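You operate a simulated robot arm through the tools that you are given. There is no shell and no other tool.

The job below is to be done with a simulated robot arm. You get a single attempt, and the scene is never put back.

Task
Wipe and zero the bench scale, weigh the small blue bag: green-edged mat from 240 g up, else red-edged.
Fine: switch the scale on; wipe the toffee smear off with the sponge and put it back; zero with the plate empty; leave the other bag. What is to be rubbed or washed off counts as gone when no trace of it is left.

Only the result counts: the job must be done as asked and must still hold three seconds after the hand-in. Knocking over, shifting, dropping, spilling or breaking anything else fails it.

Robot
A 7-joint arm with a two-finger parallel gripper, fixed in place. Base frame: the origin is at the foot of the arm, x ahead of it, y to its left, z up; the work surface is at about z = 0.8. Units: m, degrees, N and s.
Its first joint turns from -149.0 to 149.0 degrees. Payload 3.5 kg.
Tool frame: the origin (TCP) lies between the finger pads and is the grasp point; the fingertips stand 0.023 m ahead of it; z points along the fingers, y is the line along which they close. Largest opening 0.094 m; finger width 0.038, thickness 0.01; the body of the gripper, 0.054 by 0.096 m, starts 0.039 m behind the TCP.
Orientation is told as [roll, pitch, yaw] about the base's x, y, z axes, in that order, counted from this pose: with the fingers straight down and closing along the base's y, the tool's x points along the base's -x, its y along +y and its z along -z.

Tools
- The arm moves only by the tool step_arm. Its argument "deltas" is one flat list of numbers, 7 for each row, row after row: the shift along the tool's x, y, z in m, then the turn, a rotation vector about the tool's x, y, z in rad, then the opening, from 0 (shut) to 1 (fully open). In form: [x, y, z, wx, wy, wz, claw, x, y, z, wx, wy, wz, claw, ...]. A call has 1 to 20 rows; each row shifts and turns the commanded pose from where the row before left it, along the tool's axes as they then stand. Rows are played at 5 a second. More than 0.05 m and 8.6 degrees between two rows, or a gripper value outside its range, and nothing of the call is played. A pose out of reach is approached as far as the arm can. The call stops where the force on the tool passes 40 N (or 10 N more than at its start, if that is more) or the arm is blocked; 0.2 s more then pass. The fingers move at their own pace (about 0.153 m/s each) and stop on an object; they squeeze with about 26 N. The grip force told is the motor's: it shows also when the fingers shut on nothing. Time passes only in rows, and 0.2 s behind the last, so rows that do not move let the fingers close. The reply holds the time, the measured pose of the TCP, the force on the tool along the base axes, the opening and the grip force, in the units named above and with some noise, with the torque about the TCP (base axes, N m) and any sound that the robot's microphone picked up.
- Cameras (640 x 400 px; columns grow to the right, rows downward): "scene" is fixed at [0.3997, -0.6488, 1.4541]; the picture's right is [-0.94, -0.34, 0.00], its down [-0.32, 0.89, -0.34] and it looks along [0.12, -0.31, -0.94] (base axes); focal length 214 px, centre (320, 200). "wrist" rides on the gripper at [0.086, 0.016, -0.075] in the tool frame; the picture's right is [-0.18, 0.98, 0.00], its down [-0.58, -0.11, -0.81] and it looks along [-0.79, -0.15, 0.59] (tool axes); focal length 243 px, centre (320, 200). There is no depth. A picture from a camera that has moved, and an enlarged one, comes with that camera's place and axes in the base frame and with its lens.
- grab_frame(camera): a new picture of that camera. It takes no simulated time.
- close_up(camera, box): a new picture of the part [left, top, right, bottom] of that camera's present view, enlarged. It takes no simulated time.
- finish_job(): hands the job in; it is judged then, once.

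Places have to be worked out from the pictures, the camera data and where the tool is seen. Open the gripper and draw the arm clear of the work before you hand the job in, unless the task says otherwise.

The tools are called after "Emit:" as name(argument=value, ...) on one line, values as JSON. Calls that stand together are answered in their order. step_arm: Moves the arm, as the interface text tells. Its arguments: {"type":"object","properties":{"deltas":{"type":"array","items":{"type":"number"}}},"required":["deltas"]} The other tools are called the same way: grab_frame (camera) takes a picture; close_up (camera, box) takes an enlarged picture of a part of a camera's view; finish_job () hands the job in.

At the start:

```text
t: 0.0
eef_pos: [0.3159, -1.0511, 1.1612]
tcp_rot: [0.0, 0.0, -0.1]
wrist_force: [0.7, -0.2, 1.2]
torque: [0.01, -0.02, 0.02]
gripper_width: 0.0941
gripper_force: 0.1
```

scene: 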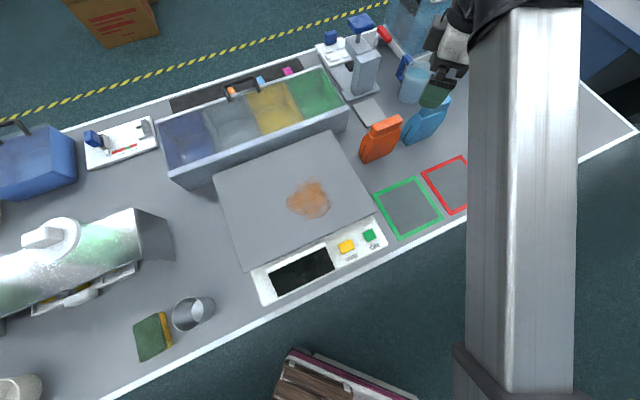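
wrist: 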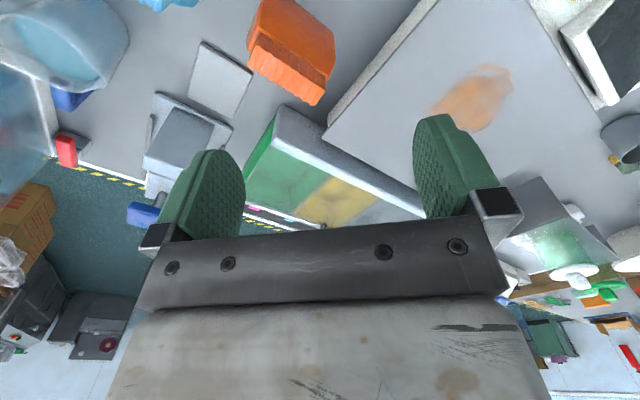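

I start by looking closer at the scale, the bags and the sponge from the scene camera.

Emit:
close_up(camera="scene", box=[200, 120, 400, 310])

Emit:
close_up(camera="scene", box=[330, 60, 490, 250])

Emit:
close_up(camera="scene", box=[100, 260, 260, 380])

```text
2.11 times, centred on (300, 215) of scene
camera zoom: at [0.3997, -0.6488, 1.4541], right [-0.94, -0.34, 0.0], down [-0.32, 0.89, -0.34], along [0.12, -0.31, -0.94], focal length 452 px, centre (362, 168)
```

zoom: 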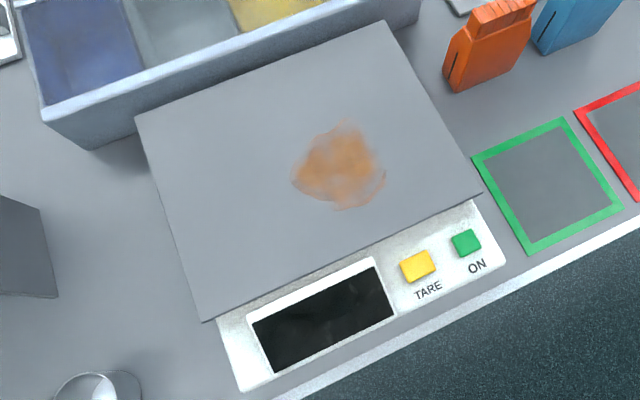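

```text
2.11 times, centred on (410, 155) of scene
camera zoom: at [0.3997, -0.6488, 1.4541], right [-0.94, -0.34, 0.0], down [-0.32, 0.89, -0.34], along [0.12, -0.31, -0.94], focal length 452 px, centre (130, 295)
```

zoom: 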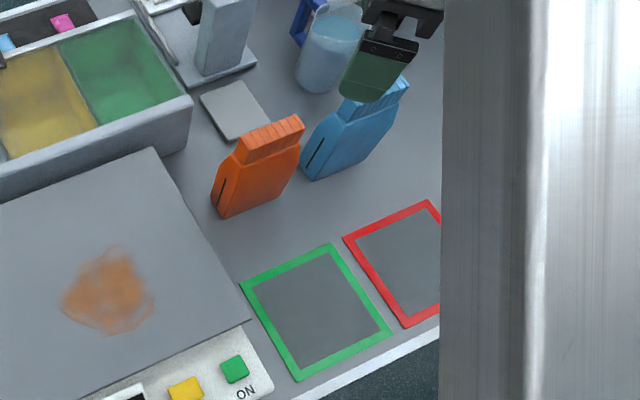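

```text
3.33 times, centred on (180, 320) of scene
camera zoom: at [0.3997, -0.6488, 1.4541], right [-0.94, -0.34, 0.0], down [-0.32, 0.89, -0.34], along [0.12, -0.31, -0.94], focal length 715 px, centre (787, -200)
```

zoom: 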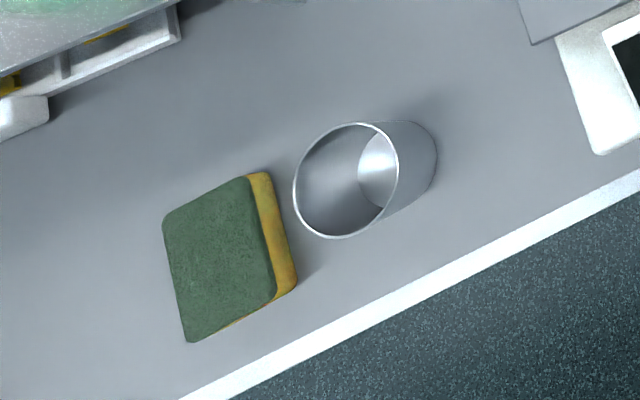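

The bench runs at about 45° to the base axes. I estimate ON at about (0.30, -0.80), TARE at (0.355, -0.75) and the sponge at (0.75, -0.37). I'll move back toward the base and turn the tool to yaw -45° for a wrist look at the bags.

Emit:
step_arm(deltas=[0.01, 0.043, 0, 0, 0, 0, 1, 0.01, 0.043, 0, 0, 0, 0, 1, 0.01, 0.043, 0, 0, 0, 0, 1, 0.01, 0.043, 0, 0, 0, 0, 1, 0.01, 0.043, 0, 0, 0, 0, 1, 0.01, 0.043, 0, 0, 0, 0, 1, 0.006, 0.042, 0, 0, 0, 0, 1, 0, 0, 0, 0, 0, 0.131, 1, 0, 0, 0, 0, 0, 0.131, 1, 0, 0, 0, 0, 0, 0.131, 1, 0, 0, 0, 0, 0, 0.131, 1, 0, 0, 0, 0, 0, 0.131, 1, 0, 0, 0, 0, 0, 0.1286, 1, 0, 0, 0, 0, 0, 0, 1])

```text
t: 2.5
eef_pos: [0.2537, -0.7618, 1.1425]
tcp_rot: [-0.5, -0.4, -30.6]
wrist_force: [-16.8, -12.9, -3.7]
torque: [0.91, -1.73, 1.92]
gripper_width: 0.0938
gripper_force: 0.1
out of reach, approached as far as the arm can: row 7, 8
stopped in row 12: the force on the tool passed its limit at 95 N (the readings are from after the stop); the commanded pose is now the measured one
```

The arm was stopped by a force. I look at both cameras to see what was touched.

Emit:
grab_frame(camera="scene")

Emit:
grab_frame(camera="wrist")

```text
taken
```

scene: 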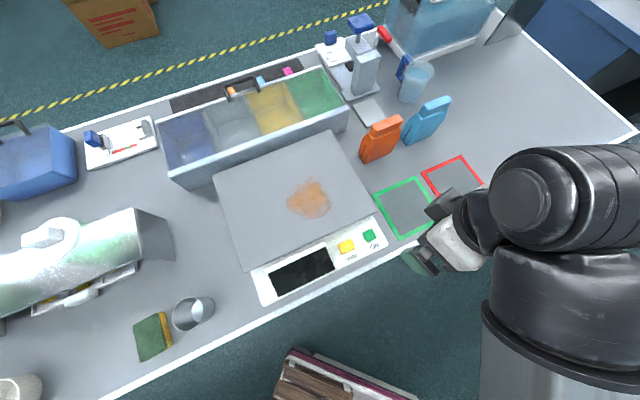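

```text
taken
camera wrist: at [0.1871, -0.7032, 1.2165], right [0.66, 0.75, -0.01], down [0.45, -0.38, 0.81], along [0.61, -0.54, -0.58], focal length 243 px, centre (320, 200)
```

wrist: 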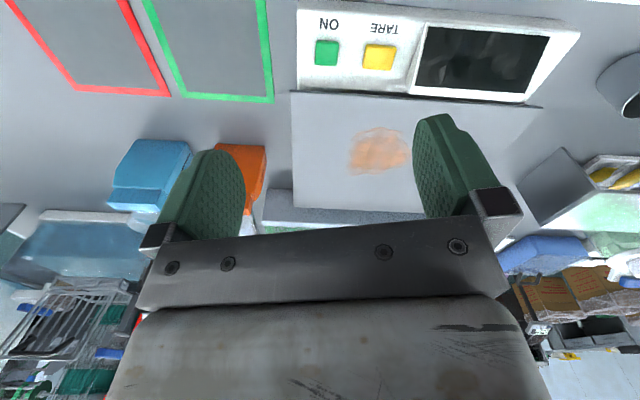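

Nothing on the bench was touched; the arm seems to have folded against itself or a limit at this height and radius. I move outward a little to relieve it.

Emit:
step_arm(deltas=[-0.0302, -0.0262, 0, 0, 0, 0, 1, -0.0302, -0.0262, 0, 0, 0, 0, 1, -0.0302, -0.0262, 0, 0, 0, 0, 1, 0, 0, 0, 0, 0, 0, 1])

```text
t: 3.5
eef_pos: [0.2916, -0.8747, 1.146]
tcp_rot: [-0.6, -0.4, -30.8]
wrist_force: [0.3, 1.0, -0.2]
torque: [0.02, 0.05, 0.03]
gripper_width: 0.094
gripper_force: 0.1
```

Force is back to zero. I finish the turn to yaw -45° and take wrist pictures of the bags.

Emit:
step_arm(deltas=[0, 0, 0.02, 0, 0, 0.083, 1, 0, 0, 0.02, 0, 0, 0.083, 1, 0, 0, 0.02, 0, 0, 0.082, 1, 0, 0, 0, 0, 0, 0, 1])

Emit:
grab_frame(camera="wrist")

Emit:
grab_frame(camera="scene")

```text
t: 3.9
eef_pos: [0.2911, -0.8758, 1.1295]
tcp_rot: [-0.6, -0.1, -32.8]
wrist_force: [-9.3, -7.7, -4.7]
torque: [0.48, -1.24, 1.25]
gripper_width: 0.0937
gripper_force: 0.0
stopped in row 1: the force on the tool passed its limit at 81 N (the readings are from after the stop); the commanded pose is now the measured one
```

```text
taken
camera wrist: at [0.2264, -0.8147, 1.2055], right [0.69, 0.73, -0.01], down [0.43, -0.4, 0.81], along [0.58, -0.56, -0.59], focal length 243 px, centre (320, 200)
```

wrist: 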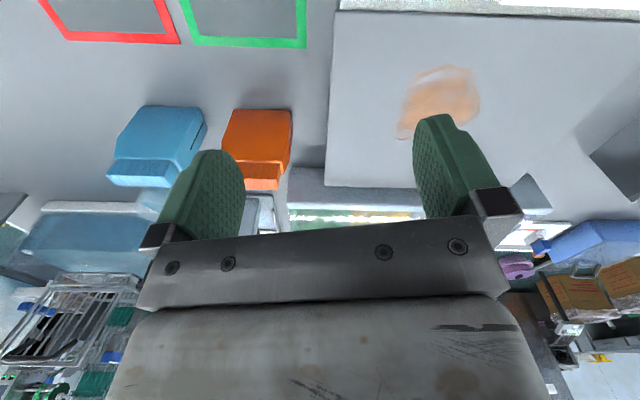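

```text
taken
```

scene: 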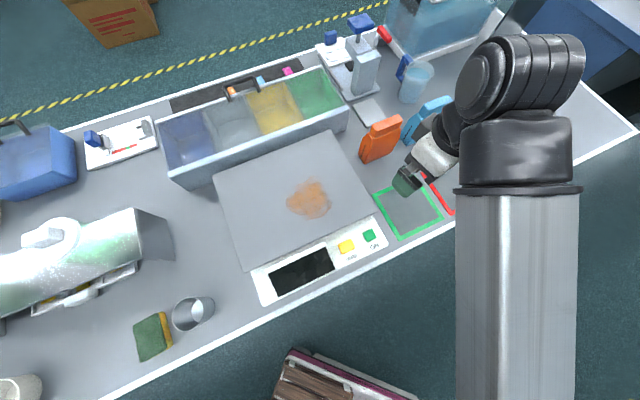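

The turn again raised a force although the fingers seem free in the picture. I test with much smaller turns to learn whether it is a contact or a jerk.

Emit:
step_arm(deltas=[0, 0, 0, 0, 0, 0, 1])

Emit:
close_up(camera="scene", box=[360, 20, 600, 220])

```text
t: 4.3
eef_pos: [0.2907, -0.875, 1.1317]
tcp_rot: [-0.8, 0.0, -32.8]
wrist_force: [-14.7, -10.4, -5.7]
torque: [0.6, -1.88, 1.81]
gripper_width: 0.094
gripper_force: 0.0
```

```text
2.00 times, centred on (480, 120) of scene
camera zoom: at [0.3997, -0.6488, 1.4541], right [-0.94, -0.34, 0.0], down [-0.32, 0.89, -0.34], along [0.12, -0.31, -0.94], focal length 429 px, centre (0, 360)
```

zoom: 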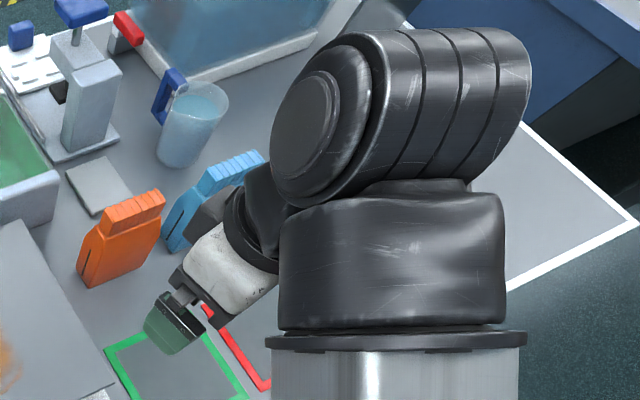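

The reading is a steady force acting at the wrist camera, which bears on the arm's own forearm: a self-contact, not something on the bench. I turn back a little and go lower, where the forearm should slope more, then test the turn gently.

Emit:
step_arm(deltas=[0, 0, 0, 0, 0, -0.1, 1, 0, 0, 0.03, 0, 0, -0.05, 1, 0, 0, 0.03, 0, 0, 0, 1, 0, 0, 0.03, 0, 0, 0, 1, 0, 0, 0.03, 0, 0, 0, 1, 0, 0, 0, 0, 0, 0, 1])

Emit:
grab_frame(camera="scene")

Emit:
grab_frame(camera="wrist")

```text
t: 5.7
eef_pos: [0.2899, -0.8773, 1.0129]
tcp_rot: [-0.5, -0.1, -24.4]
wrist_force: [0.5, -0.2, 0.0]
torque: [-0.02, 0.03, -0.01]
gripper_width: 0.0939
gripper_force: 0.1
```

```text
taken
```

scene: 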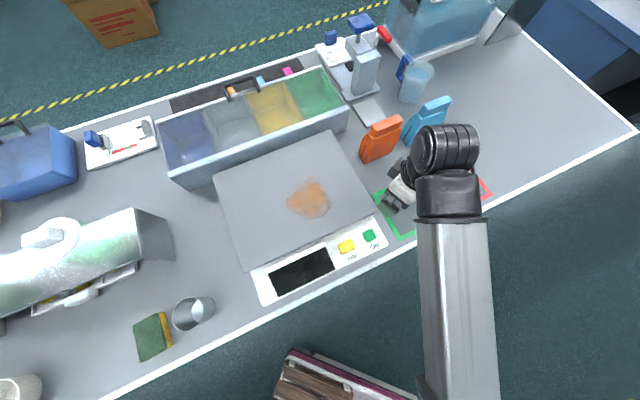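

```text
taken
camera wrist: at [0.2177, -0.8268, 1.0874], right [0.57, 0.82, -0.01], down [0.49, -0.33, 0.81], along [0.66, -0.47, -0.59], focal length 243 px, centre (320, 200)
```

wrist: 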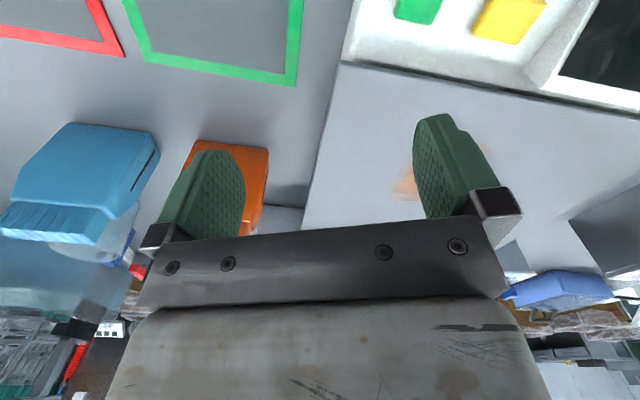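

Force is clear at this pose. I take close-ups of the bags from the wrist and scene cameras.

Emit:
close_up(camera="wrist", box=[0, 90, 280, 265])

Emit:
close_up(camera="scene", box=[340, 60, 480, 190])

```text
2.29 times, centred on (140, 178) of wrist
camera zoom: at [0.2177, -0.8268, 1.0874], right [0.57, 0.82, -0.01], down [0.49, -0.33, 0.81], along [0.66, -0.47, -0.59], focal length 555 px, centre (731, 251)
```

zoom: 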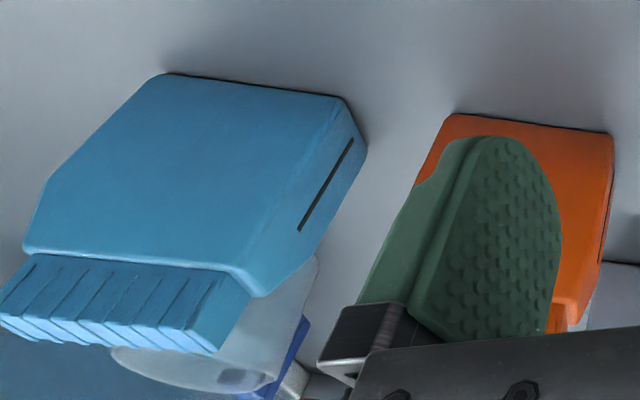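

```text
3.08 times, centred on (410, 125) of scene
camera zoom: at [0.3997, -0.6488, 1.4541], right [-0.94, -0.34, 0.0], down [-0.32, 0.89, -0.34], along [0.12, -0.31, -0.94], focal length 660 px, centre (43, 431)
```

zoom: 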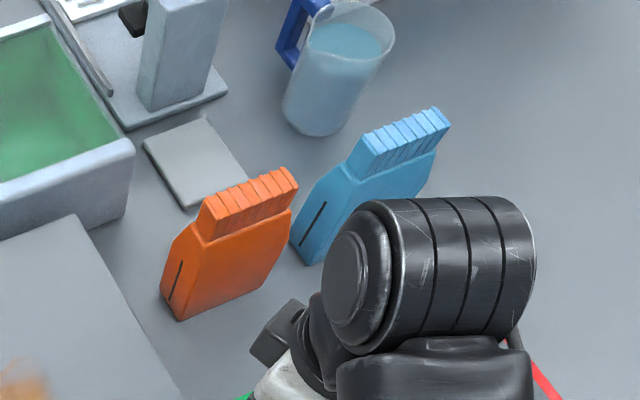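

The blue bag stands at about (0.24, -1.22), roughly 0.105 wide along the bench and 0.045 thick, near the edge of the arm's reach. I want its thickness between the fingers, which needs yaw 45°, so I raise a bit and test that turn here.

Emit:
step_arm(deltas=[0, 0, -0.03, 0, 0, 0, 1, 0, 0, -0.02, 0, 0, 0, 1, 0, 0, 0, 0, 0, -0.134, 1, 0, 0, 0, 0, 0, -0.134, 1, 0, 0, 0, 0, 0, -0.134, 1, 0, 0, 0, 0, 0, -0.134, 1, 0, 0, 0, 0, 0, -0.134, 1, 0, 0, 0, 0, 0, -0.134, 1, 0, 0, 0, 0, 0, -0.134, 1, 0, 0, 0, 0, 0, -0.134, 1, 0, 0, 0, 0, 0, -0.134, 1, 0, 0, 0, 0, 0, 0, 1])

Emit:
grab_frame(camera="scene")

Emit:
grab_frame(camera="wrist")

```text
t: 8.3
eef_pos: [0.29, -0.8745, 1.06]
tcp_rot: [-0.1, 0.6, 44.8]
wrist_force: [-0.3, 0.7, 0.0]
torque: [0.03, 0.01, 0.02]
gripper_width: 0.094
gripper_force: 0.1
```

```text
taken
```

scene: 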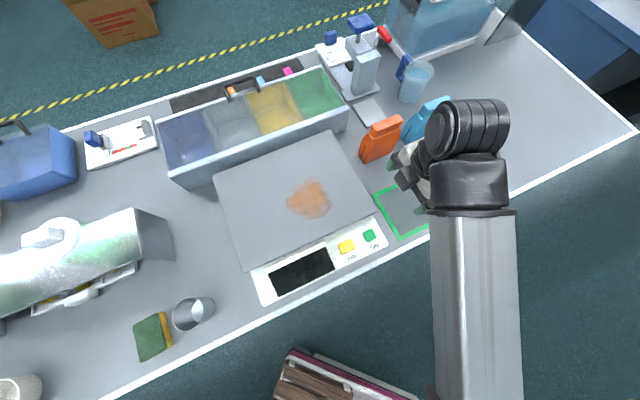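

```text
taken
camera wrist: at [0.2167, -0.9243, 1.136], right [-0.56, 0.83, -0.01], down [0.49, 0.34, 0.8], along [0.66, 0.45, -0.6], focal length 243 px, centre (320, 200)
```

wrist: 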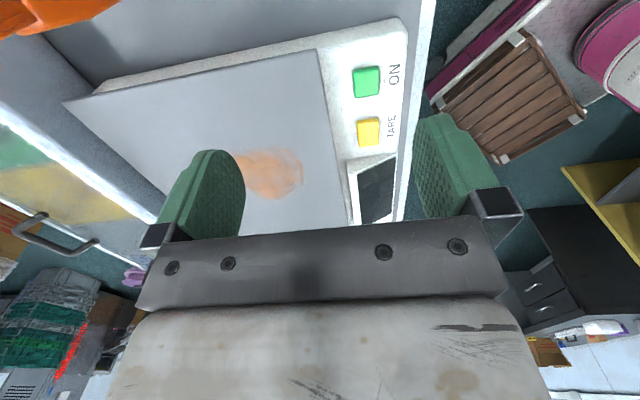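

Yaw 45° is reachable without contact. By triangulating both views I put ON at (0.307, -0.798, top 0.848), TARE at (0.357, -0.746) and the plate at z about 0.857. I close the fingers and go over the ON button.

Emit:
step_arm(deltas=[-0.022, 0.0142, 0, 0, 0, 0, 0, -0.022, 0.0142, 0, 0, 0, 0, 0, -0.0218, 0.0141, 0, 0, 0, 0, 0, 0, 0, 0.035, 0, 0, 0, 0, 0, 0, 0.035, 0, 0, 0, 0, 0, 0, 0.035, 0, 0, 0, 0, 0, 0, 0.035, 0, 0, 0, 0, 0, 0, 0, 0, 0, 0, 0])

Emit:
grab_frame(camera="wrist")

Emit:
grab_frame(camera="scene")

```text
t: 10.1
eef_pos: [0.3057, -0.8023, 0.919]
tcp_rot: [-0.2, 0.7, 44.8]
wrist_force: [0.2, -0.3, -1.1]
torque: [0.0, 0.02, -0.01]
gripper_width: 0.0001
gripper_force: 26.2
```

```text
taken
camera wrist: at [0.2334, -0.8511, 0.9957], right [-0.56, 0.83, -0.01], down [0.49, 0.34, 0.8], along [0.66, 0.45, -0.6], focal length 243 px, centre (320, 200)
```

wrist: 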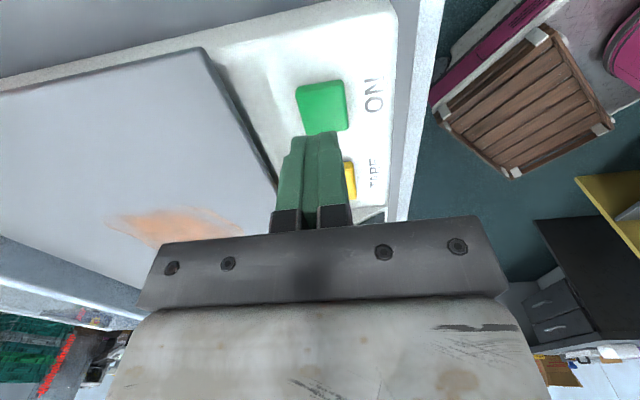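

```text
taken
```

scene: 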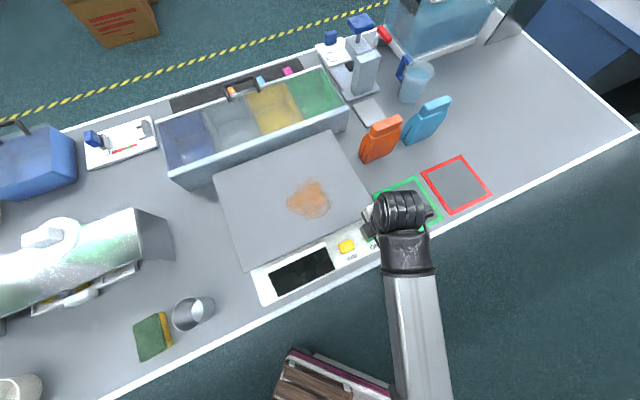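

The closed tips are about 5 mm short of the ON button's centre. I correct and press down in small steps, then lift.

Emit:
step_arm(deltas=[-0.005, 0.001, 0.02, 0, 0, 0, 0, 0, 0, 0.015, 0, 0, 0, 0, 0, 0, 0.008, 0, 0, 0, 0, 0, 0, 0.004, 0, 0, 0, 0, 0, 0, 0.003, 0, 0, 0, 0, 0, 0, 0.003, 0, 0, 0, 0, 0, 0, 0, 0, 0, 0, 0])

Emit:
grab_frame(camera="wrist")

Emit:
close_up(camera="scene", box=[240, 200, 400, 310])

```text
t: 11.3
eef_pos: [0.3091, -0.7981, 0.8778]
tcp_rot: [-0.5, 0.7, 44.7]
wrist_force: [-0.4, 2.9, 32.5]
torque: [0.29, -0.12, 0.04]
gripper_width: 0.0
gripper_force: 26.0
heard: click
stopped in row 6: the force on the tool passed its limit at 49 N (the readings are from after the stop); the commanded pose is now the measured one
```

```text
taken
camera wrist: at [0.2361, -0.8464, 0.9524], right [-0.56, 0.83, -0.01], down [0.49, 0.34, 0.8], along [0.67, 0.44, -0.6], focal length 243 px, centre (320, 200)
```

wrist: 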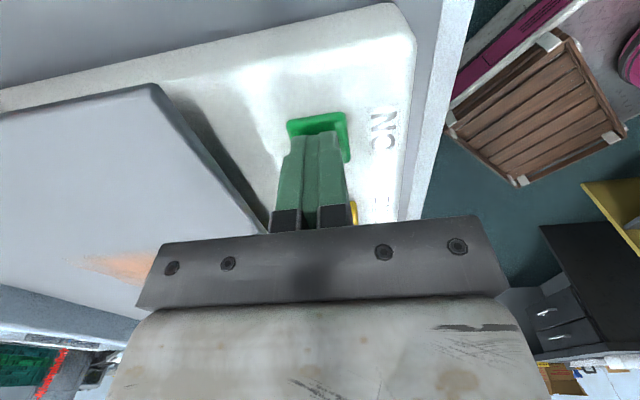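

```text
3.64 times, centred on (320, 255) of scene
camera zoom: at [0.3997, -0.6488, 1.4541], right [-0.94, -0.34, 0.0], down [-0.32, 0.89, -0.34], along [0.12, -0.31, -0.94], focal length 780 px, centre (320, 0)
```

zoom: 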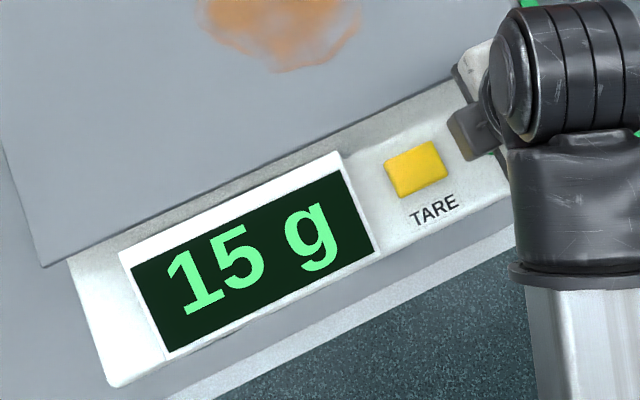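

The scale is on and shows 15 g (the smear). I lift off, travel along the bench to above the sponge and open the gripper.

Emit:
step_arm(deltas=[0, 0, -0.04, 0, 0, 0, 0, 0, 0, -0.04, 0, 0, 0, 0, 0, 0, -0.045, 0, 0, 0, 0, -0.0442, -0.0003, 0, 0, 0, 0, 0.5, -0.0442, -0.0003, 0, 0, 0, 0, 0.5, -0.0442, -0.0003, 0, 0, 0, 0, 1, -0.0442, -0.0003, 0, 0, 0, 0, 1, -0.0442, -0.0003, 0, 0, 0, 0, 1, -0.0442, -0.0003, 0, 0, 0, 0, 1, -0.0442, -0.0003, 0, 0, 0, 0, 1, -0.0442, -0.0003, 0, 0, 0, 0, 1, -0.0442, -0.0003, 0, 0, 0, 0, 1, -0.0442, -0.0003, 0, 0, 0, 0, 1, -0.0442, -0.0003, 0, 0, 0, 0, 1, -0.0442, -0.0003, 0, 0, 0, 0, 1, -0.0442, -0.0003, 0, 0, 0, 0, 1, -0.0442, -0.0003, 0, 0, 0, 0, 1, 0, 0, 0, 0, 0, 0, 1])

Emit:
grab_frame(camera="wrist")

Emit:
grab_frame(camera="scene")

```text
t: 15.1
eef_pos: [0.7545, -0.3622, 0.9883]
tcp_rot: [-0.3, 0.5, 44.7]
wrist_force: [0.1, 0.4, -0.4]
torque: [0.02, -0.03, 0.02]
gripper_width: 0.0939
gripper_force: 0.1
```

```text
taken
camera wrist: at [0.6805, -0.4107, 1.0632], right [-0.56, 0.83, -0.01], down [0.49, 0.34, 0.8], along [0.67, 0.45, -0.6], focal length 243 px, centre (320, 200)
```

wrist: 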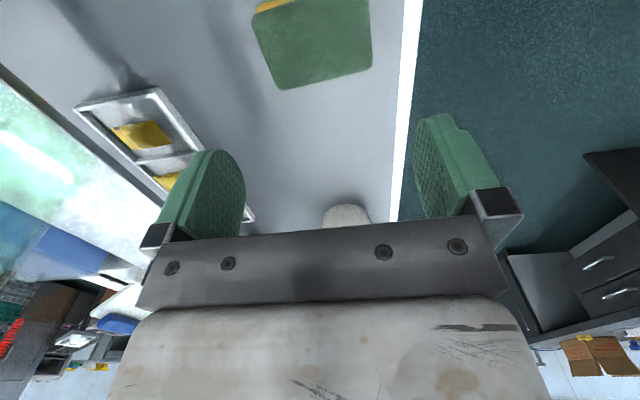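

```text
taken
```

scene: 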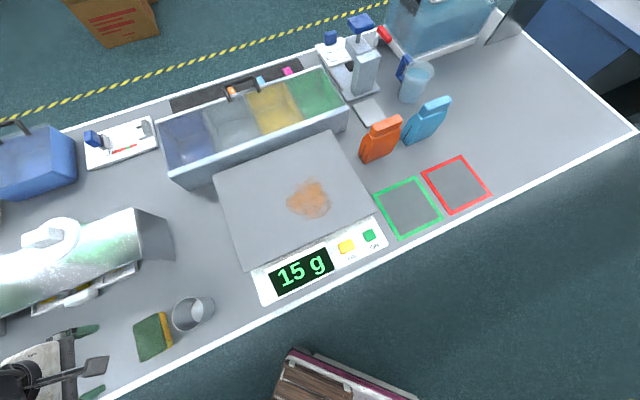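

The sponge centre is at about (0.7535, -0.3645), long side along about -42°. I turn the tool to yaw about 138° so the fingers close across its short side with the camera on the far side.

Emit:
step_arm(deltas=[0, 0, 0, 0, 0, -0.1253, 1, 0, 0, 0, 0, 0, -0.1253, 1, 0, 0, 0, 0, 0, -0.1253, 1, 0, 0, 0, 0, 0, -0.1253, 1, 0, 0, 0, 0, 0, -0.1253, 1, 0, 0, 0, 0, 0, -0.1253, 1, 0, 0, 0, 0, 0, -0.1253, 1, 0, 0, 0, 0, 0, -0.1253, 1, 0, 0, 0, 0, 0, -0.1253, 1, 0, 0, 0, 0, 0, -0.1253, 1, 0, 0, 0, 0, 0, -0.1253, 1, 0, 0, 0, 0, 0, -0.1253, 1, 0, 0, 0, 0, 0, -0.1253, 1, 0, 0, 0, 0, 0, 0, 1])

Emit:
grab_frame(camera="wrist")

Emit:
grab_frame(camera="scene")

```text
t: 18.1
eef_pos: [0.7534, -0.3648, 0.9905]
tcp_rot: [0.8, 0.3, 138.2]
wrist_force: [0.2, 0.5, 0.3]
torque: [0.02, -0.02, 0.0]
gripper_width: 0.0939
gripper_force: 0.0
```

```text
taken
camera wrist: at [0.8059, -0.4335, 1.0664], right [-0.79, -0.61, 0.01], down [-0.36, 0.48, 0.8], along [-0.49, 0.63, -0.6], focal length 243 px, centre (320, 200)
```

wrist: 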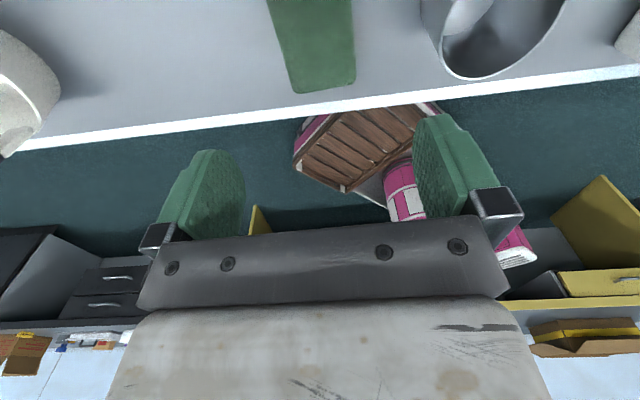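

```text
taken
```

scene: 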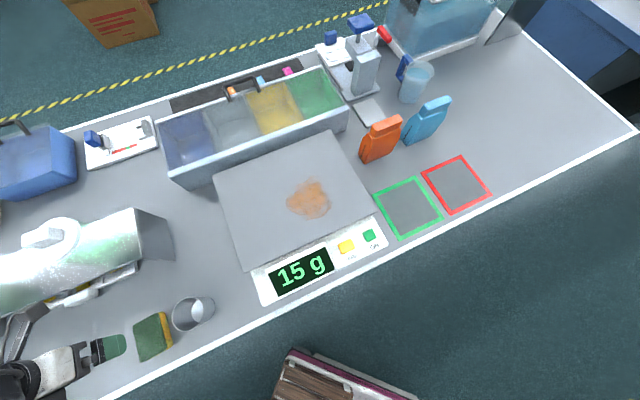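

The alignment is within a degree and about 3 mm to the side. I correct that and go down to just around the sponge.

Emit:
step_arm(deltas=[0.002, -0.003, 0.04, 0, 0, 0, 1, 0, 0, 0.04, 0, 0, 0, 1, 0, 0, 0.03, 0, 0, 0, 1, 0, 0, 0.02, 0, 0, 0, 1, 0, 0, 0.014, 0, 0, 0, 1, 0, 0, 0, 0, 0, 0, 1])

Emit:
grab_frame(camera="wrist")

Emit:
close_up(camera="scene", box=[60, 270, 240, 390])

```text
t: 19.5
eef_pos: [0.7558, -0.364, 0.8458]
tcp_rot: [0.8, 0.3, 138.1]
wrist_force: [-1.2, 0.0, -0.1]
torque: [-0.01, 0.01, 0.01]
gripper_width: 0.0943
gripper_force: 0.2
```

```text
taken
camera wrist: at [0.8094, -0.4345, 0.922], right [-0.79, -0.61, 0.01], down [-0.36, 0.48, 0.8], along [-0.49, 0.63, -0.6], focal length 243 px, centre (320, 200)
```

wrist: 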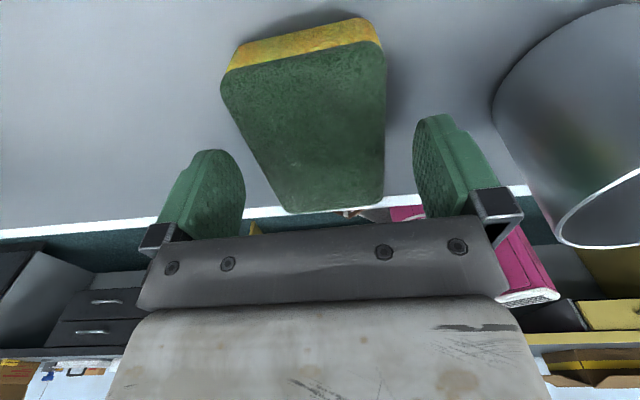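

```text
3.33 times, centred on (150, 330) of scene
camera zoom: at [0.3997, -0.6488, 1.4541], right [-0.94, -0.34, 0.0], down [-0.32, 0.89, -0.34], along [0.12, -0.31, -0.94], focal length 715 px, centre (887, -233)
```

zoom: 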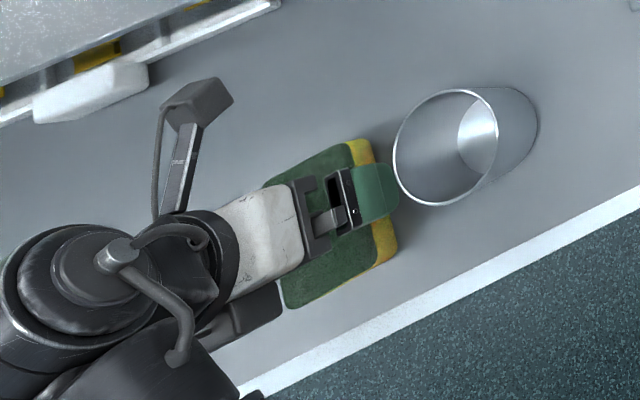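

The sponge is centred between the fingers. I lower 11 mm more and close on it.

Emit:
step_arm(deltas=[0, 0, 0.011, 0, 0, 0, 1, 0, 0, 0, 0, 0, 0, 1, 0, 0, 0, 0, 0, 0, 0.6, 0, 0, 0, 0, 0, 0, 0.5, 0, 0, 0, 0, 0, 0, 0.4, 0, 0, 0, 0, 0, 0, 0.4])

Emit:
grab_frame(camera="wrist")

```text
t: 20.9
eef_pos: [0.7551, -0.3651, 0.8363]
tcp_rot: [0.7, 0.2, 138.0]
wrist_force: [-0.6, 0.6, 0.9]
torque: [0.02, -0.04, -0.02]
gripper_width: 0.0637
gripper_force: 25.7
```

```text
taken
camera wrist: at [0.8088, -0.4352, 0.9111], right [-0.79, -0.61, 0.01], down [-0.36, 0.48, 0.8], along [-0.49, 0.63, -0.6], focal length 243 px, centre (320, 200)
```

wrist: 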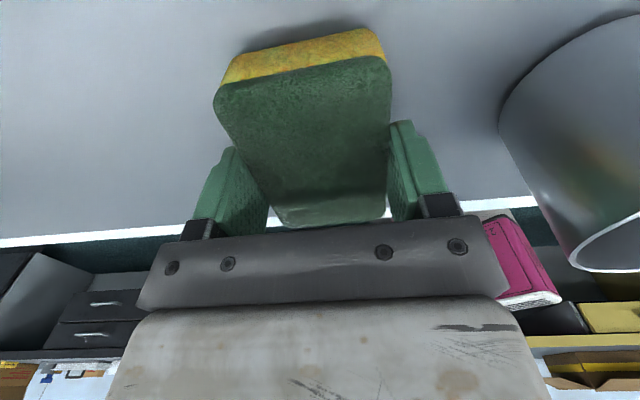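

The sponge is gripped at 0.064 m; its underside is about 0.036 below the TCP. I note this pose for putting it back, then lift and turn to yaw 45° for wiping.

Emit:
step_arm(deltas=[0, 0, -0.02, 0, 0, 0, 0.4, 0, 0, -0.04, 0, 0, 0, 0.4, 0, 0, -0.05, 0, 0, 0, 0.4, 0, 0, -0.05, 0, 0, 0, 0.4, 0, 0, 0, 0, 0, 0.125, 0.4, 0, 0, 0, 0, 0, 0.125, 0.4, 0, 0, 0, 0, 0, 0.125, 0.4, 0, 0, 0, 0, 0, 0.125, 0.4, 0, 0, 0, 0, 0, 0.125, 0.4, 0, 0, 0, 0, 0, 0.125, 0.4, 0, 0, 0, 0, 0, 0.125, 0.4, 0, 0, 0, 0, 0, 0.125, 0.4, 0, 0, 0, 0, 0, 0.125, 0.4, 0, 0, 0, 0, 0, 0.125, 0.4, 0, 0, 0, 0, 0, 0.125, 0.4, 0, 0, 0, 0, 0, 0.125, 0.4, 0, 0, 0, 0, 0, 0.123, 0.4, 0, 0, 0, 0, 0, 0, 0.4])

Emit:
grab_frame(camera="wrist")

Emit:
grab_frame(camera="scene")

```text
t: 24.7
eef_pos: [0.7559, -0.3636, 0.9949]
tcp_rot: [-0.3, 0.6, 45.0]
wrist_force: [-0.7, -0.2, 0.4]
torque: [0.0, 0.05, 0.01]
gripper_width: 0.0637
gripper_force: 26.1
```

```text
taken
camera wrist: at [0.6835, -0.4128, 1.0708], right [-0.57, 0.82, -0.01], down [0.49, 0.34, 0.8], along [0.66, 0.45, -0.6], focal length 243 px, centre (320, 200)
```

wrist: 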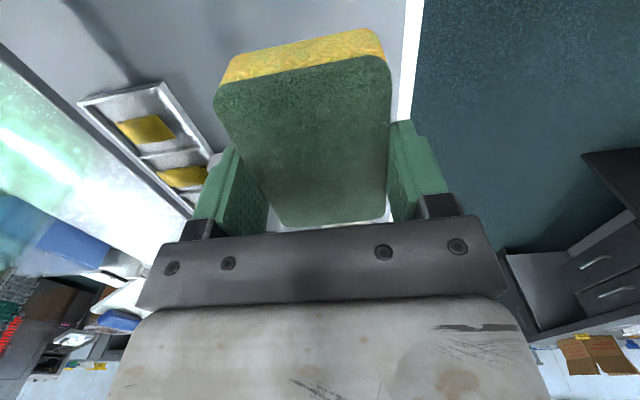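

```text
taken
```

scene: 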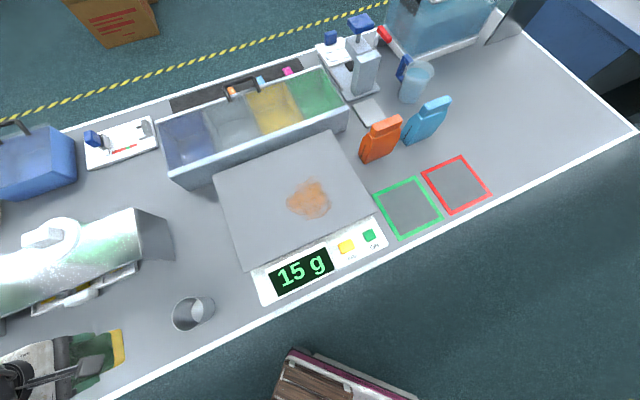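

Sponge is held securely. I travel to above the near side of the smear on the plate.

Emit:
step_arm(deltas=[0.0434, -0.0098, 0, 0, 0, 0, 0.4, 0.0434, -0.0098, 0, 0, 0, 0, 0.4, 0.0434, -0.0098, 0, 0, 0, 0, 0.4, 0.0434, -0.0098, 0, 0, 0, 0, 0.4, 0.0434, -0.0098, 0, 0, 0, 0, 0.4, 0.0434, -0.0098, 0, 0, 0, 0, 0.4, 0.0434, -0.0098, 0, 0, 0, 0, 0.4, 0.0434, -0.0098, 0, 0, 0, 0, 0.4, 0.0434, -0.0098, 0, 0, 0, 0, 0.4, 0.0434, -0.0098, 0, 0, 0, 0, 0.4, 0.0434, -0.0098, 0, 0, 0, 0, 0.4, 0, 0, 0.03, 0, 0, 0, 0.4, 0, 0, 0.03, 0, 0, 0, 0.4, 0, 0, 0, 0, 0, 0, 0.4])

Emit:
grab_frame(camera="wrist")

Emit:
grab_frame(camera="scene")

```text
t: 27.7
eef_pos: [0.4961, -0.7791, 0.9425]
tcp_rot: [-0.3, 0.6, 45.1]
wrist_force: [-0.1, -0.3, 1.2]
torque: [0.01, 0.0, 0.0]
gripper_width: 0.0638
gripper_force: 25.5
```

```text
taken
camera wrist: at [0.4233, -0.8272, 1.0179], right [-0.57, 0.82, -0.01], down [0.49, 0.34, 0.8], along [0.66, 0.45, -0.6], focal length 243 px, centre (320, 200)
```

wrist: 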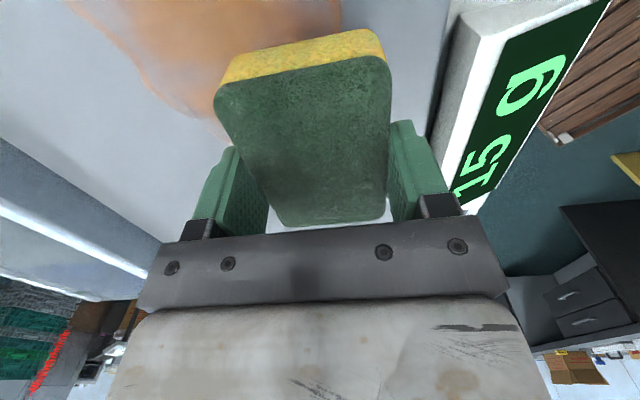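

```text
taken
```

scene: 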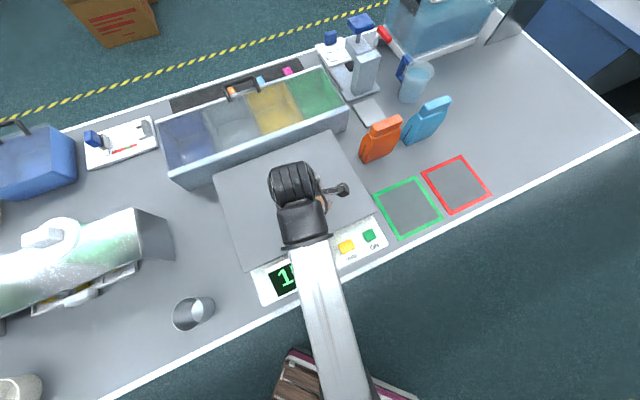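

Sponge underside is at about 0.906, plate at about 0.86. I lower in small steps until light contact is felt.

Emit:
step_arm(deltas=[0, 0, 0.02, 0, 0, 0, 0.4, 0, 0, 0.012, 0, 0, 0, 0.4, 0, 0, 0.005, 0, 0, 0, 0.4, 0, 0, 0.003, 0, 0, 0, 0.4, 0, 0, 0.002, 0, 0, 0, 0.4, 0, 0, 0, 0, 0, 0, 0.4])

```text
t: 29.1
eef_pos: [0.4949, -0.7793, 0.9]
tcp_rot: [-0.4, 0.6, 45.0]
wrist_force: [0.5, 1.3, 38.0]
torque: [0.08, 0.09, -0.01]
gripper_width: 0.0634
gripper_force: 26.0
```

Contact at 38 N, which is more than needed. I ease up a little and read the force.

Emit:
step_arm(deltas=[0, 0, -0.0015, 0, 0, 0, 0.4, 0, 0, 0, 0, 0, 0, 0.4])

Emit:
close_up(camera="scene", box=[200, 120, 400, 310])

```text
t: 29.7
eef_pos: [0.494, -0.7783, 0.9018]
tcp_rot: [-0.3, 0.8, 45.1]
wrist_force: [-0.9, -1.1, 15.9]
torque: [0.0, 0.06, -0.02]
gripper_width: 0.0635
gripper_force: 26.6
```

```text
2.11 times, centred on (300, 215) of scene
camera zoom: at [0.3997, -0.6488, 1.4541], right [-0.94, -0.34, 0.0], down [-0.32, 0.89, -0.34], along [0.12, -0.31, -0.94], focal length 452 px, centre (362, 168)
```

zoom: 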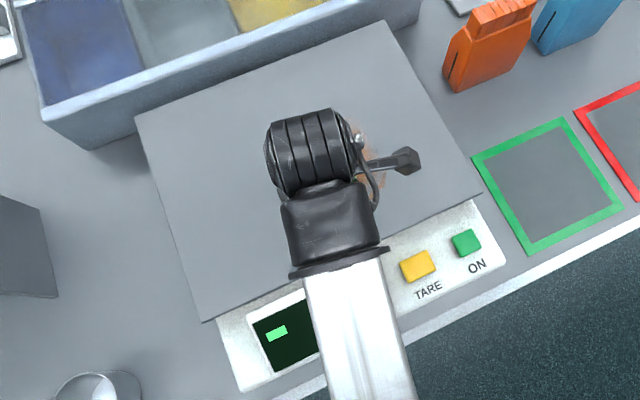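

About 16 N now, fine for wiping. I make a first stroke outward across the smear and back.

Emit:
step_arm(deltas=[0, -0.015, 0, 0, 0, 0, 0.4, 0, -0.015, 0, 0, 0, 0, 0.4, 0, -0.015, 0, 0, 0, 0, 0.4, 0, -0.015, 0, 0, 0, 0, 0.4, 0, -0.015, 0, 0, 0, 0, 0.4, 0, -0.015, 0, 0, 0, 0, 0.4, 0, 0, 0, 0, 0, 0, 0.4])

Emit:
grab_frame(camera="wrist")

Emit:
grab_frame(camera="scene")

```text
t: 31.3
eef_pos: [0.56, -0.8412, 0.9031]
tcp_rot: [-0.3, 0.5, 45.1]
wrist_force: [-0.4, -0.8, 0.1]
torque: [0.02, 0.01, -0.02]
gripper_width: 0.0636
gripper_force: 26.0
```

```text
taken
camera wrist: at [0.4871, -0.8915, 0.9779], right [-0.57, 0.82, -0.01], down [0.49, 0.34, 0.8], along [0.66, 0.45, -0.6], focal length 243 px, centre (320, 200)
```

wrist: 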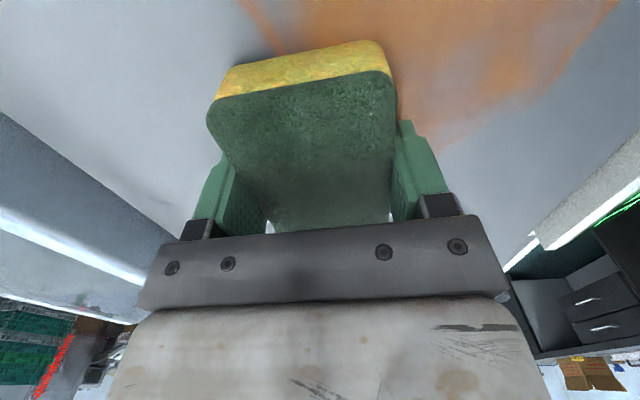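

```text
taken
```

scene: 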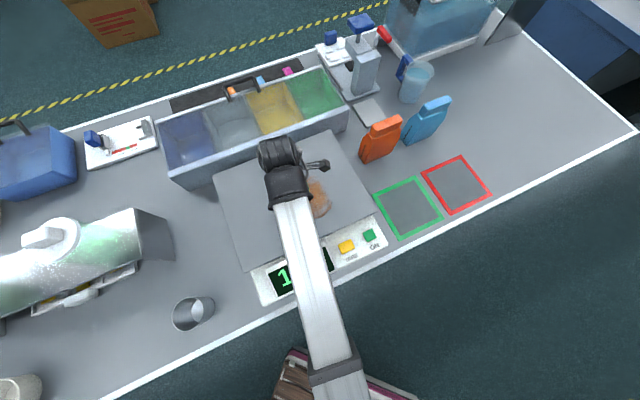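

Contact was lost at the far end (force 0, z a bit higher), so the smear is only partly touched. I press 2 mm deeper and stroke back.

Emit:
step_arm(deltas=[0, 0, 0.002, 0, 0, 0, 0.4, 0, 0.015, 0, 0, 0, 0, 0.4, 0, 0.015, 0, 0, 0, 0, 0.4, 0, 0.015, 0, 0, 0, 0, 0.4, 0, 0, 0, 0, 0, 0, 0.4])

```text
t: 32.5
eef_pos: [0.5274, -0.8109, 0.9003]
tcp_rot: [-0.4, 0.8, 45.1]
wrist_force: [7.6, -8.0, 21.2]
torque: [0.02, 0.03, 0.03]
gripper_width: 0.0636
gripper_force: 25.5
```

Good: 21 N with sliding friction. I continue with back-and-forth strokes, following the small height drift.

Emit:
step_arm(deltas=[0, 0.015, -0.0003, 0, 0, 0, 0.4, 0, 0.015, -0.0003, 0, 0, 0, 0.4, 0, 0.015, -0.0003, 0, 0, 0, 0.4, 0, 0.01, -0.0003, 0, 0, 0, 0.4, 0, -0.015, 0.0003, 0, 0, 0, 0.4, 0, -0.015, 0.0003, 0, 0, 0, 0.4, 0, -0.015, 0.0003, 0, 0, 0, 0.4, 0, -0.015, 0.0003, 0, 0, 0, 0.4, 0, -0.015, 0.0003, 0, 0, 0, 0.4, 0, -0.015, 0.0003, 0, 0, 0, 0.4, 0, -0.01, 0.0003, 0, 0, 0, 0.4])

Emit:
grab_frame(camera="wrist")

Emit:
grab_frame(camera="scene")

```text
t: 34.9
eef_pos: [0.5582, -0.8411, 0.8998]
tcp_rot: [-0.4, 0.8, 45.1]
wrist_force: [-11.0, 8.4, 20.4]
torque: [0.34, 0.32, 0.02]
gripper_width: 0.0635
gripper_force: 26.2
```

```text
taken
camera wrist: at [0.4845, -0.8911, 0.9753], right [-0.57, 0.82, -0.01], down [0.49, 0.35, 0.8], along [0.66, 0.45, -0.6], focal length 243 px, centre (320, 200)
```

wrist: 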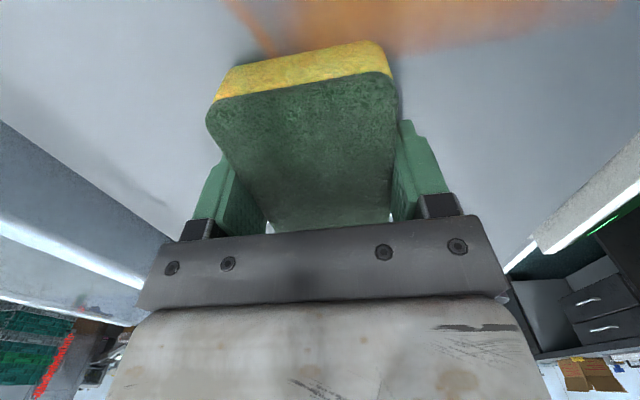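

```text
taken
```

scene: 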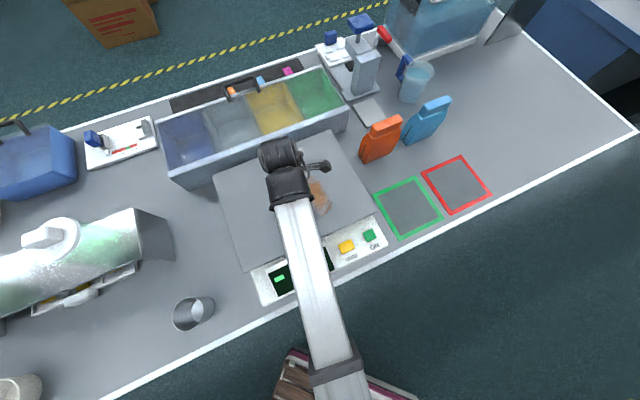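

The swept band is clean. I shift the sponge 45 mm toward -e1 (tool +x) while in contact and stroke back there.

Emit:
step_arm(deltas=[0.015, 0, 0, 0, 0, 0, 0.4, 0.015, 0, 0, 0, 0, 0, 0.4, 0.015, 0, 0, 0, 0, 0, 0.4, 0, 0.015, -0.0003, 0, 0, 0, 0.4, 0, 0.015, -0.0003, 0, 0, 0, 0.4])

```text
t: 36.1
eef_pos: [0.5046, -0.8536, 0.8998]
tcp_rot: [-0.5, 0.7, 45.1]
wrist_force: [2.8, -3.8, 6.2]
torque: [-0.07, -0.09, -0.02]
gripper_width: 0.0638
gripper_force: 26.2
```

Only 6 N here, so I go 1 mm deeper and continue the strokes in this band.

Emit:
step_arm(deltas=[0, 0.015, 0.0007, 0, 0, 0, 0.4, 0, 0.015, -0.0003, 0, 0, 0, 0.4, 0, 0.015, -0.0003, 0, 0, 0, 0.4, 0, 0.015, -0.0003, 0, 0, 0, 0.4, 0, 0.01, -0.0003, 0, 0, 0, 0.4, 0, -0.015, 0.0003, 0, 0, 0, 0.4, 0, -0.015, 0.0003, 0, 0, 0, 0.4, 0, -0.015, 0.0003, 0, 0, 0, 0.4])

```text
t: 37.9
eef_pos: [0.4882, -0.8362, 0.9007]
tcp_rot: [-0.3, 0.7, 45.1]
wrist_force: [-0.2, 0.4, -0.4]
torque: [0.01, -0.01, -0.01]
gripper_width: 0.0635
gripper_force: 26.0
```

Contact was lost again; I go down stepwise to regain about 20 N before continuing.

Emit:
step_arm(deltas=[0, 0, 0.0015, 0, 0, 0, 0.4, 0, 0, 0, 0, 0, 0, 0.4])

```text
t: 38.5
eef_pos: [0.4877, -0.8358, 0.8999]
tcp_rot: [-0.4, 0.7, 45.1]
wrist_force: [-1.4, -0.9, 8.0]
torque: [0.04, 0.11, 0.01]
gripper_width: 0.0638
gripper_force: 25.8
```

Emit:
step_arm(deltas=[0, 0, 0.001, 0, 0, 0, 0.4, 0, 0.015, -0.0001, 0, 0, 0, 0.4, 0, 0.015, -0.0001, 0, 0, 0, 0.4, 0, 0.01, -0.0001, 0, 0, 0, 0.4, 0, -0.015, 0.0001, 0, 0, 0, 0.4, 0, -0.015, 0.0001, 0, 0, 0, 0.4, 0, -0.015, 0.0001, 0, 0, 0, 0.4])

Emit:
grab_frame(camera="wrist")

```text
t: 39.3
eef_pos: [0.4765, -0.823, 0.9006]
tcp_rot: [-0.8, 0.5, 45.1]
wrist_force: [0.3, -0.1, 3.1]
torque: [0.04, 0.07, -0.02]
gripper_width: 0.0636
gripper_force: 26.1
stopped in row 3: the force on the tool passed its limit at 42 N (the readings are from after the stop); the commanded pose is now the measured one
```

```text
taken
camera wrist: at [0.4036, -0.8724, 0.9749], right [-0.57, 0.82, -0.02], down [0.49, 0.35, 0.8], along [0.67, 0.45, -0.6], focal length 243 px, centre (320, 200)
```

wrist: 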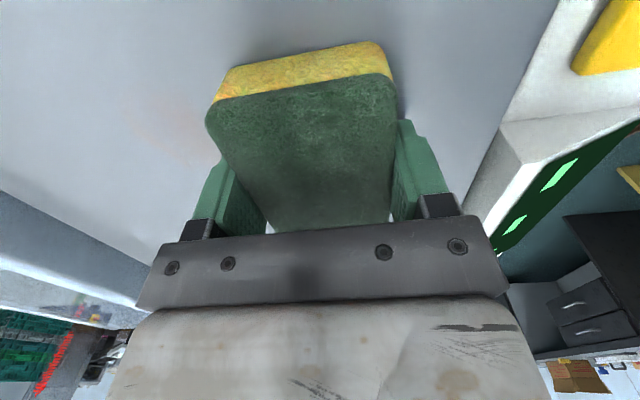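

Nearly clean; a faint trace remains to the left of the sponge (farther out). I press 1 mm and stroke outward in this band.

Emit:
step_arm(deltas=[0, -0.012, 0.0008, 0, 0, 0, 0.4, 0, -0.012, 0.0003, 0, 0, 0, 0.4, 0, -0.012, 0.0003, 0, 0, 0, 0.4])

```text
t: 40.1
eef_pos: [0.4997, -0.8476, 0.898]
tcp_rot: [-0.7, 0.7, 45.1]
wrist_force: [-15.5, 13.4, 29.3]
torque: [0.54, 0.55, 0.01]
gripper_width: 0.0635
gripper_force: 25.8
```

Good contact at 29 N. I continue outward to the far edge of the smear.

Emit:
step_arm(deltas=[0, -0.012, -0.0002, 0, 0, 0, 0.4, 0, -0.012, 0.0001, 0, 0, 0, 0.4, 0, -0.012, 0.0002, 0, 0, 0, 0.4, 0, -0.008, 0.0002, 0, 0, 0, 0.4])

Emit:
grab_frame(camera="wrist")

Emit:
close_up(camera="scene", box=[200, 120, 400, 310])

```text
t: 41.1
eef_pos: [0.5319, -0.8817, 0.8973]
tcp_rot: [-0.7, 0.5, 45.2]
wrist_force: [-11.4, 11.4, 22.4]
torque: [0.67, 0.5, 0.08]
gripper_width: 0.0636
gripper_force: 25.9
```

```text
taken
camera wrist: at [0.4598, -0.9301, 0.9742], right [-0.57, 0.82, -0.01], down [0.49, 0.35, 0.8], along [0.66, 0.45, -0.6], focal length 243 px, centre (320, 200)
```

wrist: 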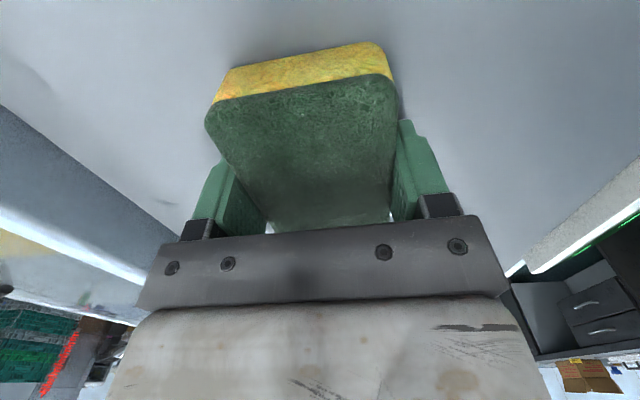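

```text
2.11 times, centred on (300, 215) of scene
camera zoom: at [0.3997, -0.6488, 1.4541], right [-0.94, -0.34, 0.0], down [-0.32, 0.89, -0.34], along [0.12, -0.31, -0.94], focal length 452 px, centre (362, 168)
```

zoom: 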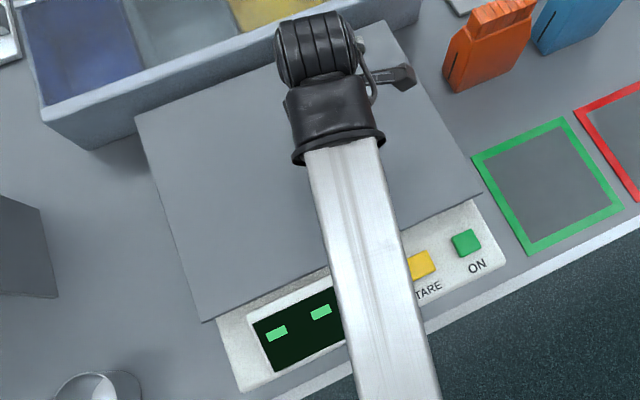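

It looks clean in the wrist view. For safety I make one more pass back along the -e1 side of the smear before lifting.

Emit:
step_arm(deltas=[0.012, 0, 0, 0, 0, 0, 0.4, 0, 0.015, -0.0003, 0, 0, 0, 0.4, 0, 0.015, -0.0003, 0, 0, 0, 0.4, 0, 0.015, -0.0003, 0, 0, 0, 0.4, 0, 0.015, -0.0003, 0, 0, 0, 0.4])

```text
t: 42.2
eef_pos: [0.4883, -0.8539, 0.899]
tcp_rot: [-0.9, 0.7, 45.1]
wrist_force: [-0.7, -1.5, 3.6]
torque: [0.05, 0.02, -0.01]
gripper_width: 0.0638
gripper_force: 26.6
stopped in row 5: the force on the tool passed its limit at 58 N (the readings are from after the stop); the commanded pose is now the measured one
```

A stick-slip spike stopped it; now 3.6 N. I continue toward the near edge with light pressure.

Emit:
step_arm(deltas=[0, 0.012, 0.0006, 0, 0, 0, 0.4, 0, 0.012, -0.0002, 0, 0, 0, 0.4, 0, 0.012, -0.0002, 0, 0, 0, 0.4, 0, 0.012, -0.0002, 0, 0, 0, 0.4, 0, 0.012, -0.0002, 0, 0, 0, 0.4])

```text
t: 43.2
eef_pos: [0.4576, -0.8231, 0.9001]
tcp_rot: [-1.1, 0.7, 45.0]
wrist_force: [-0.3, 0.3, 1.0]
torque: [0.05, -0.02, 0.02]
gripper_width: 0.0635
gripper_force: 25.8
stopped in row 5: the force on the tool passed its limit at 41 N (the readings are from after the stop); the commanded pose is now the measured one
```

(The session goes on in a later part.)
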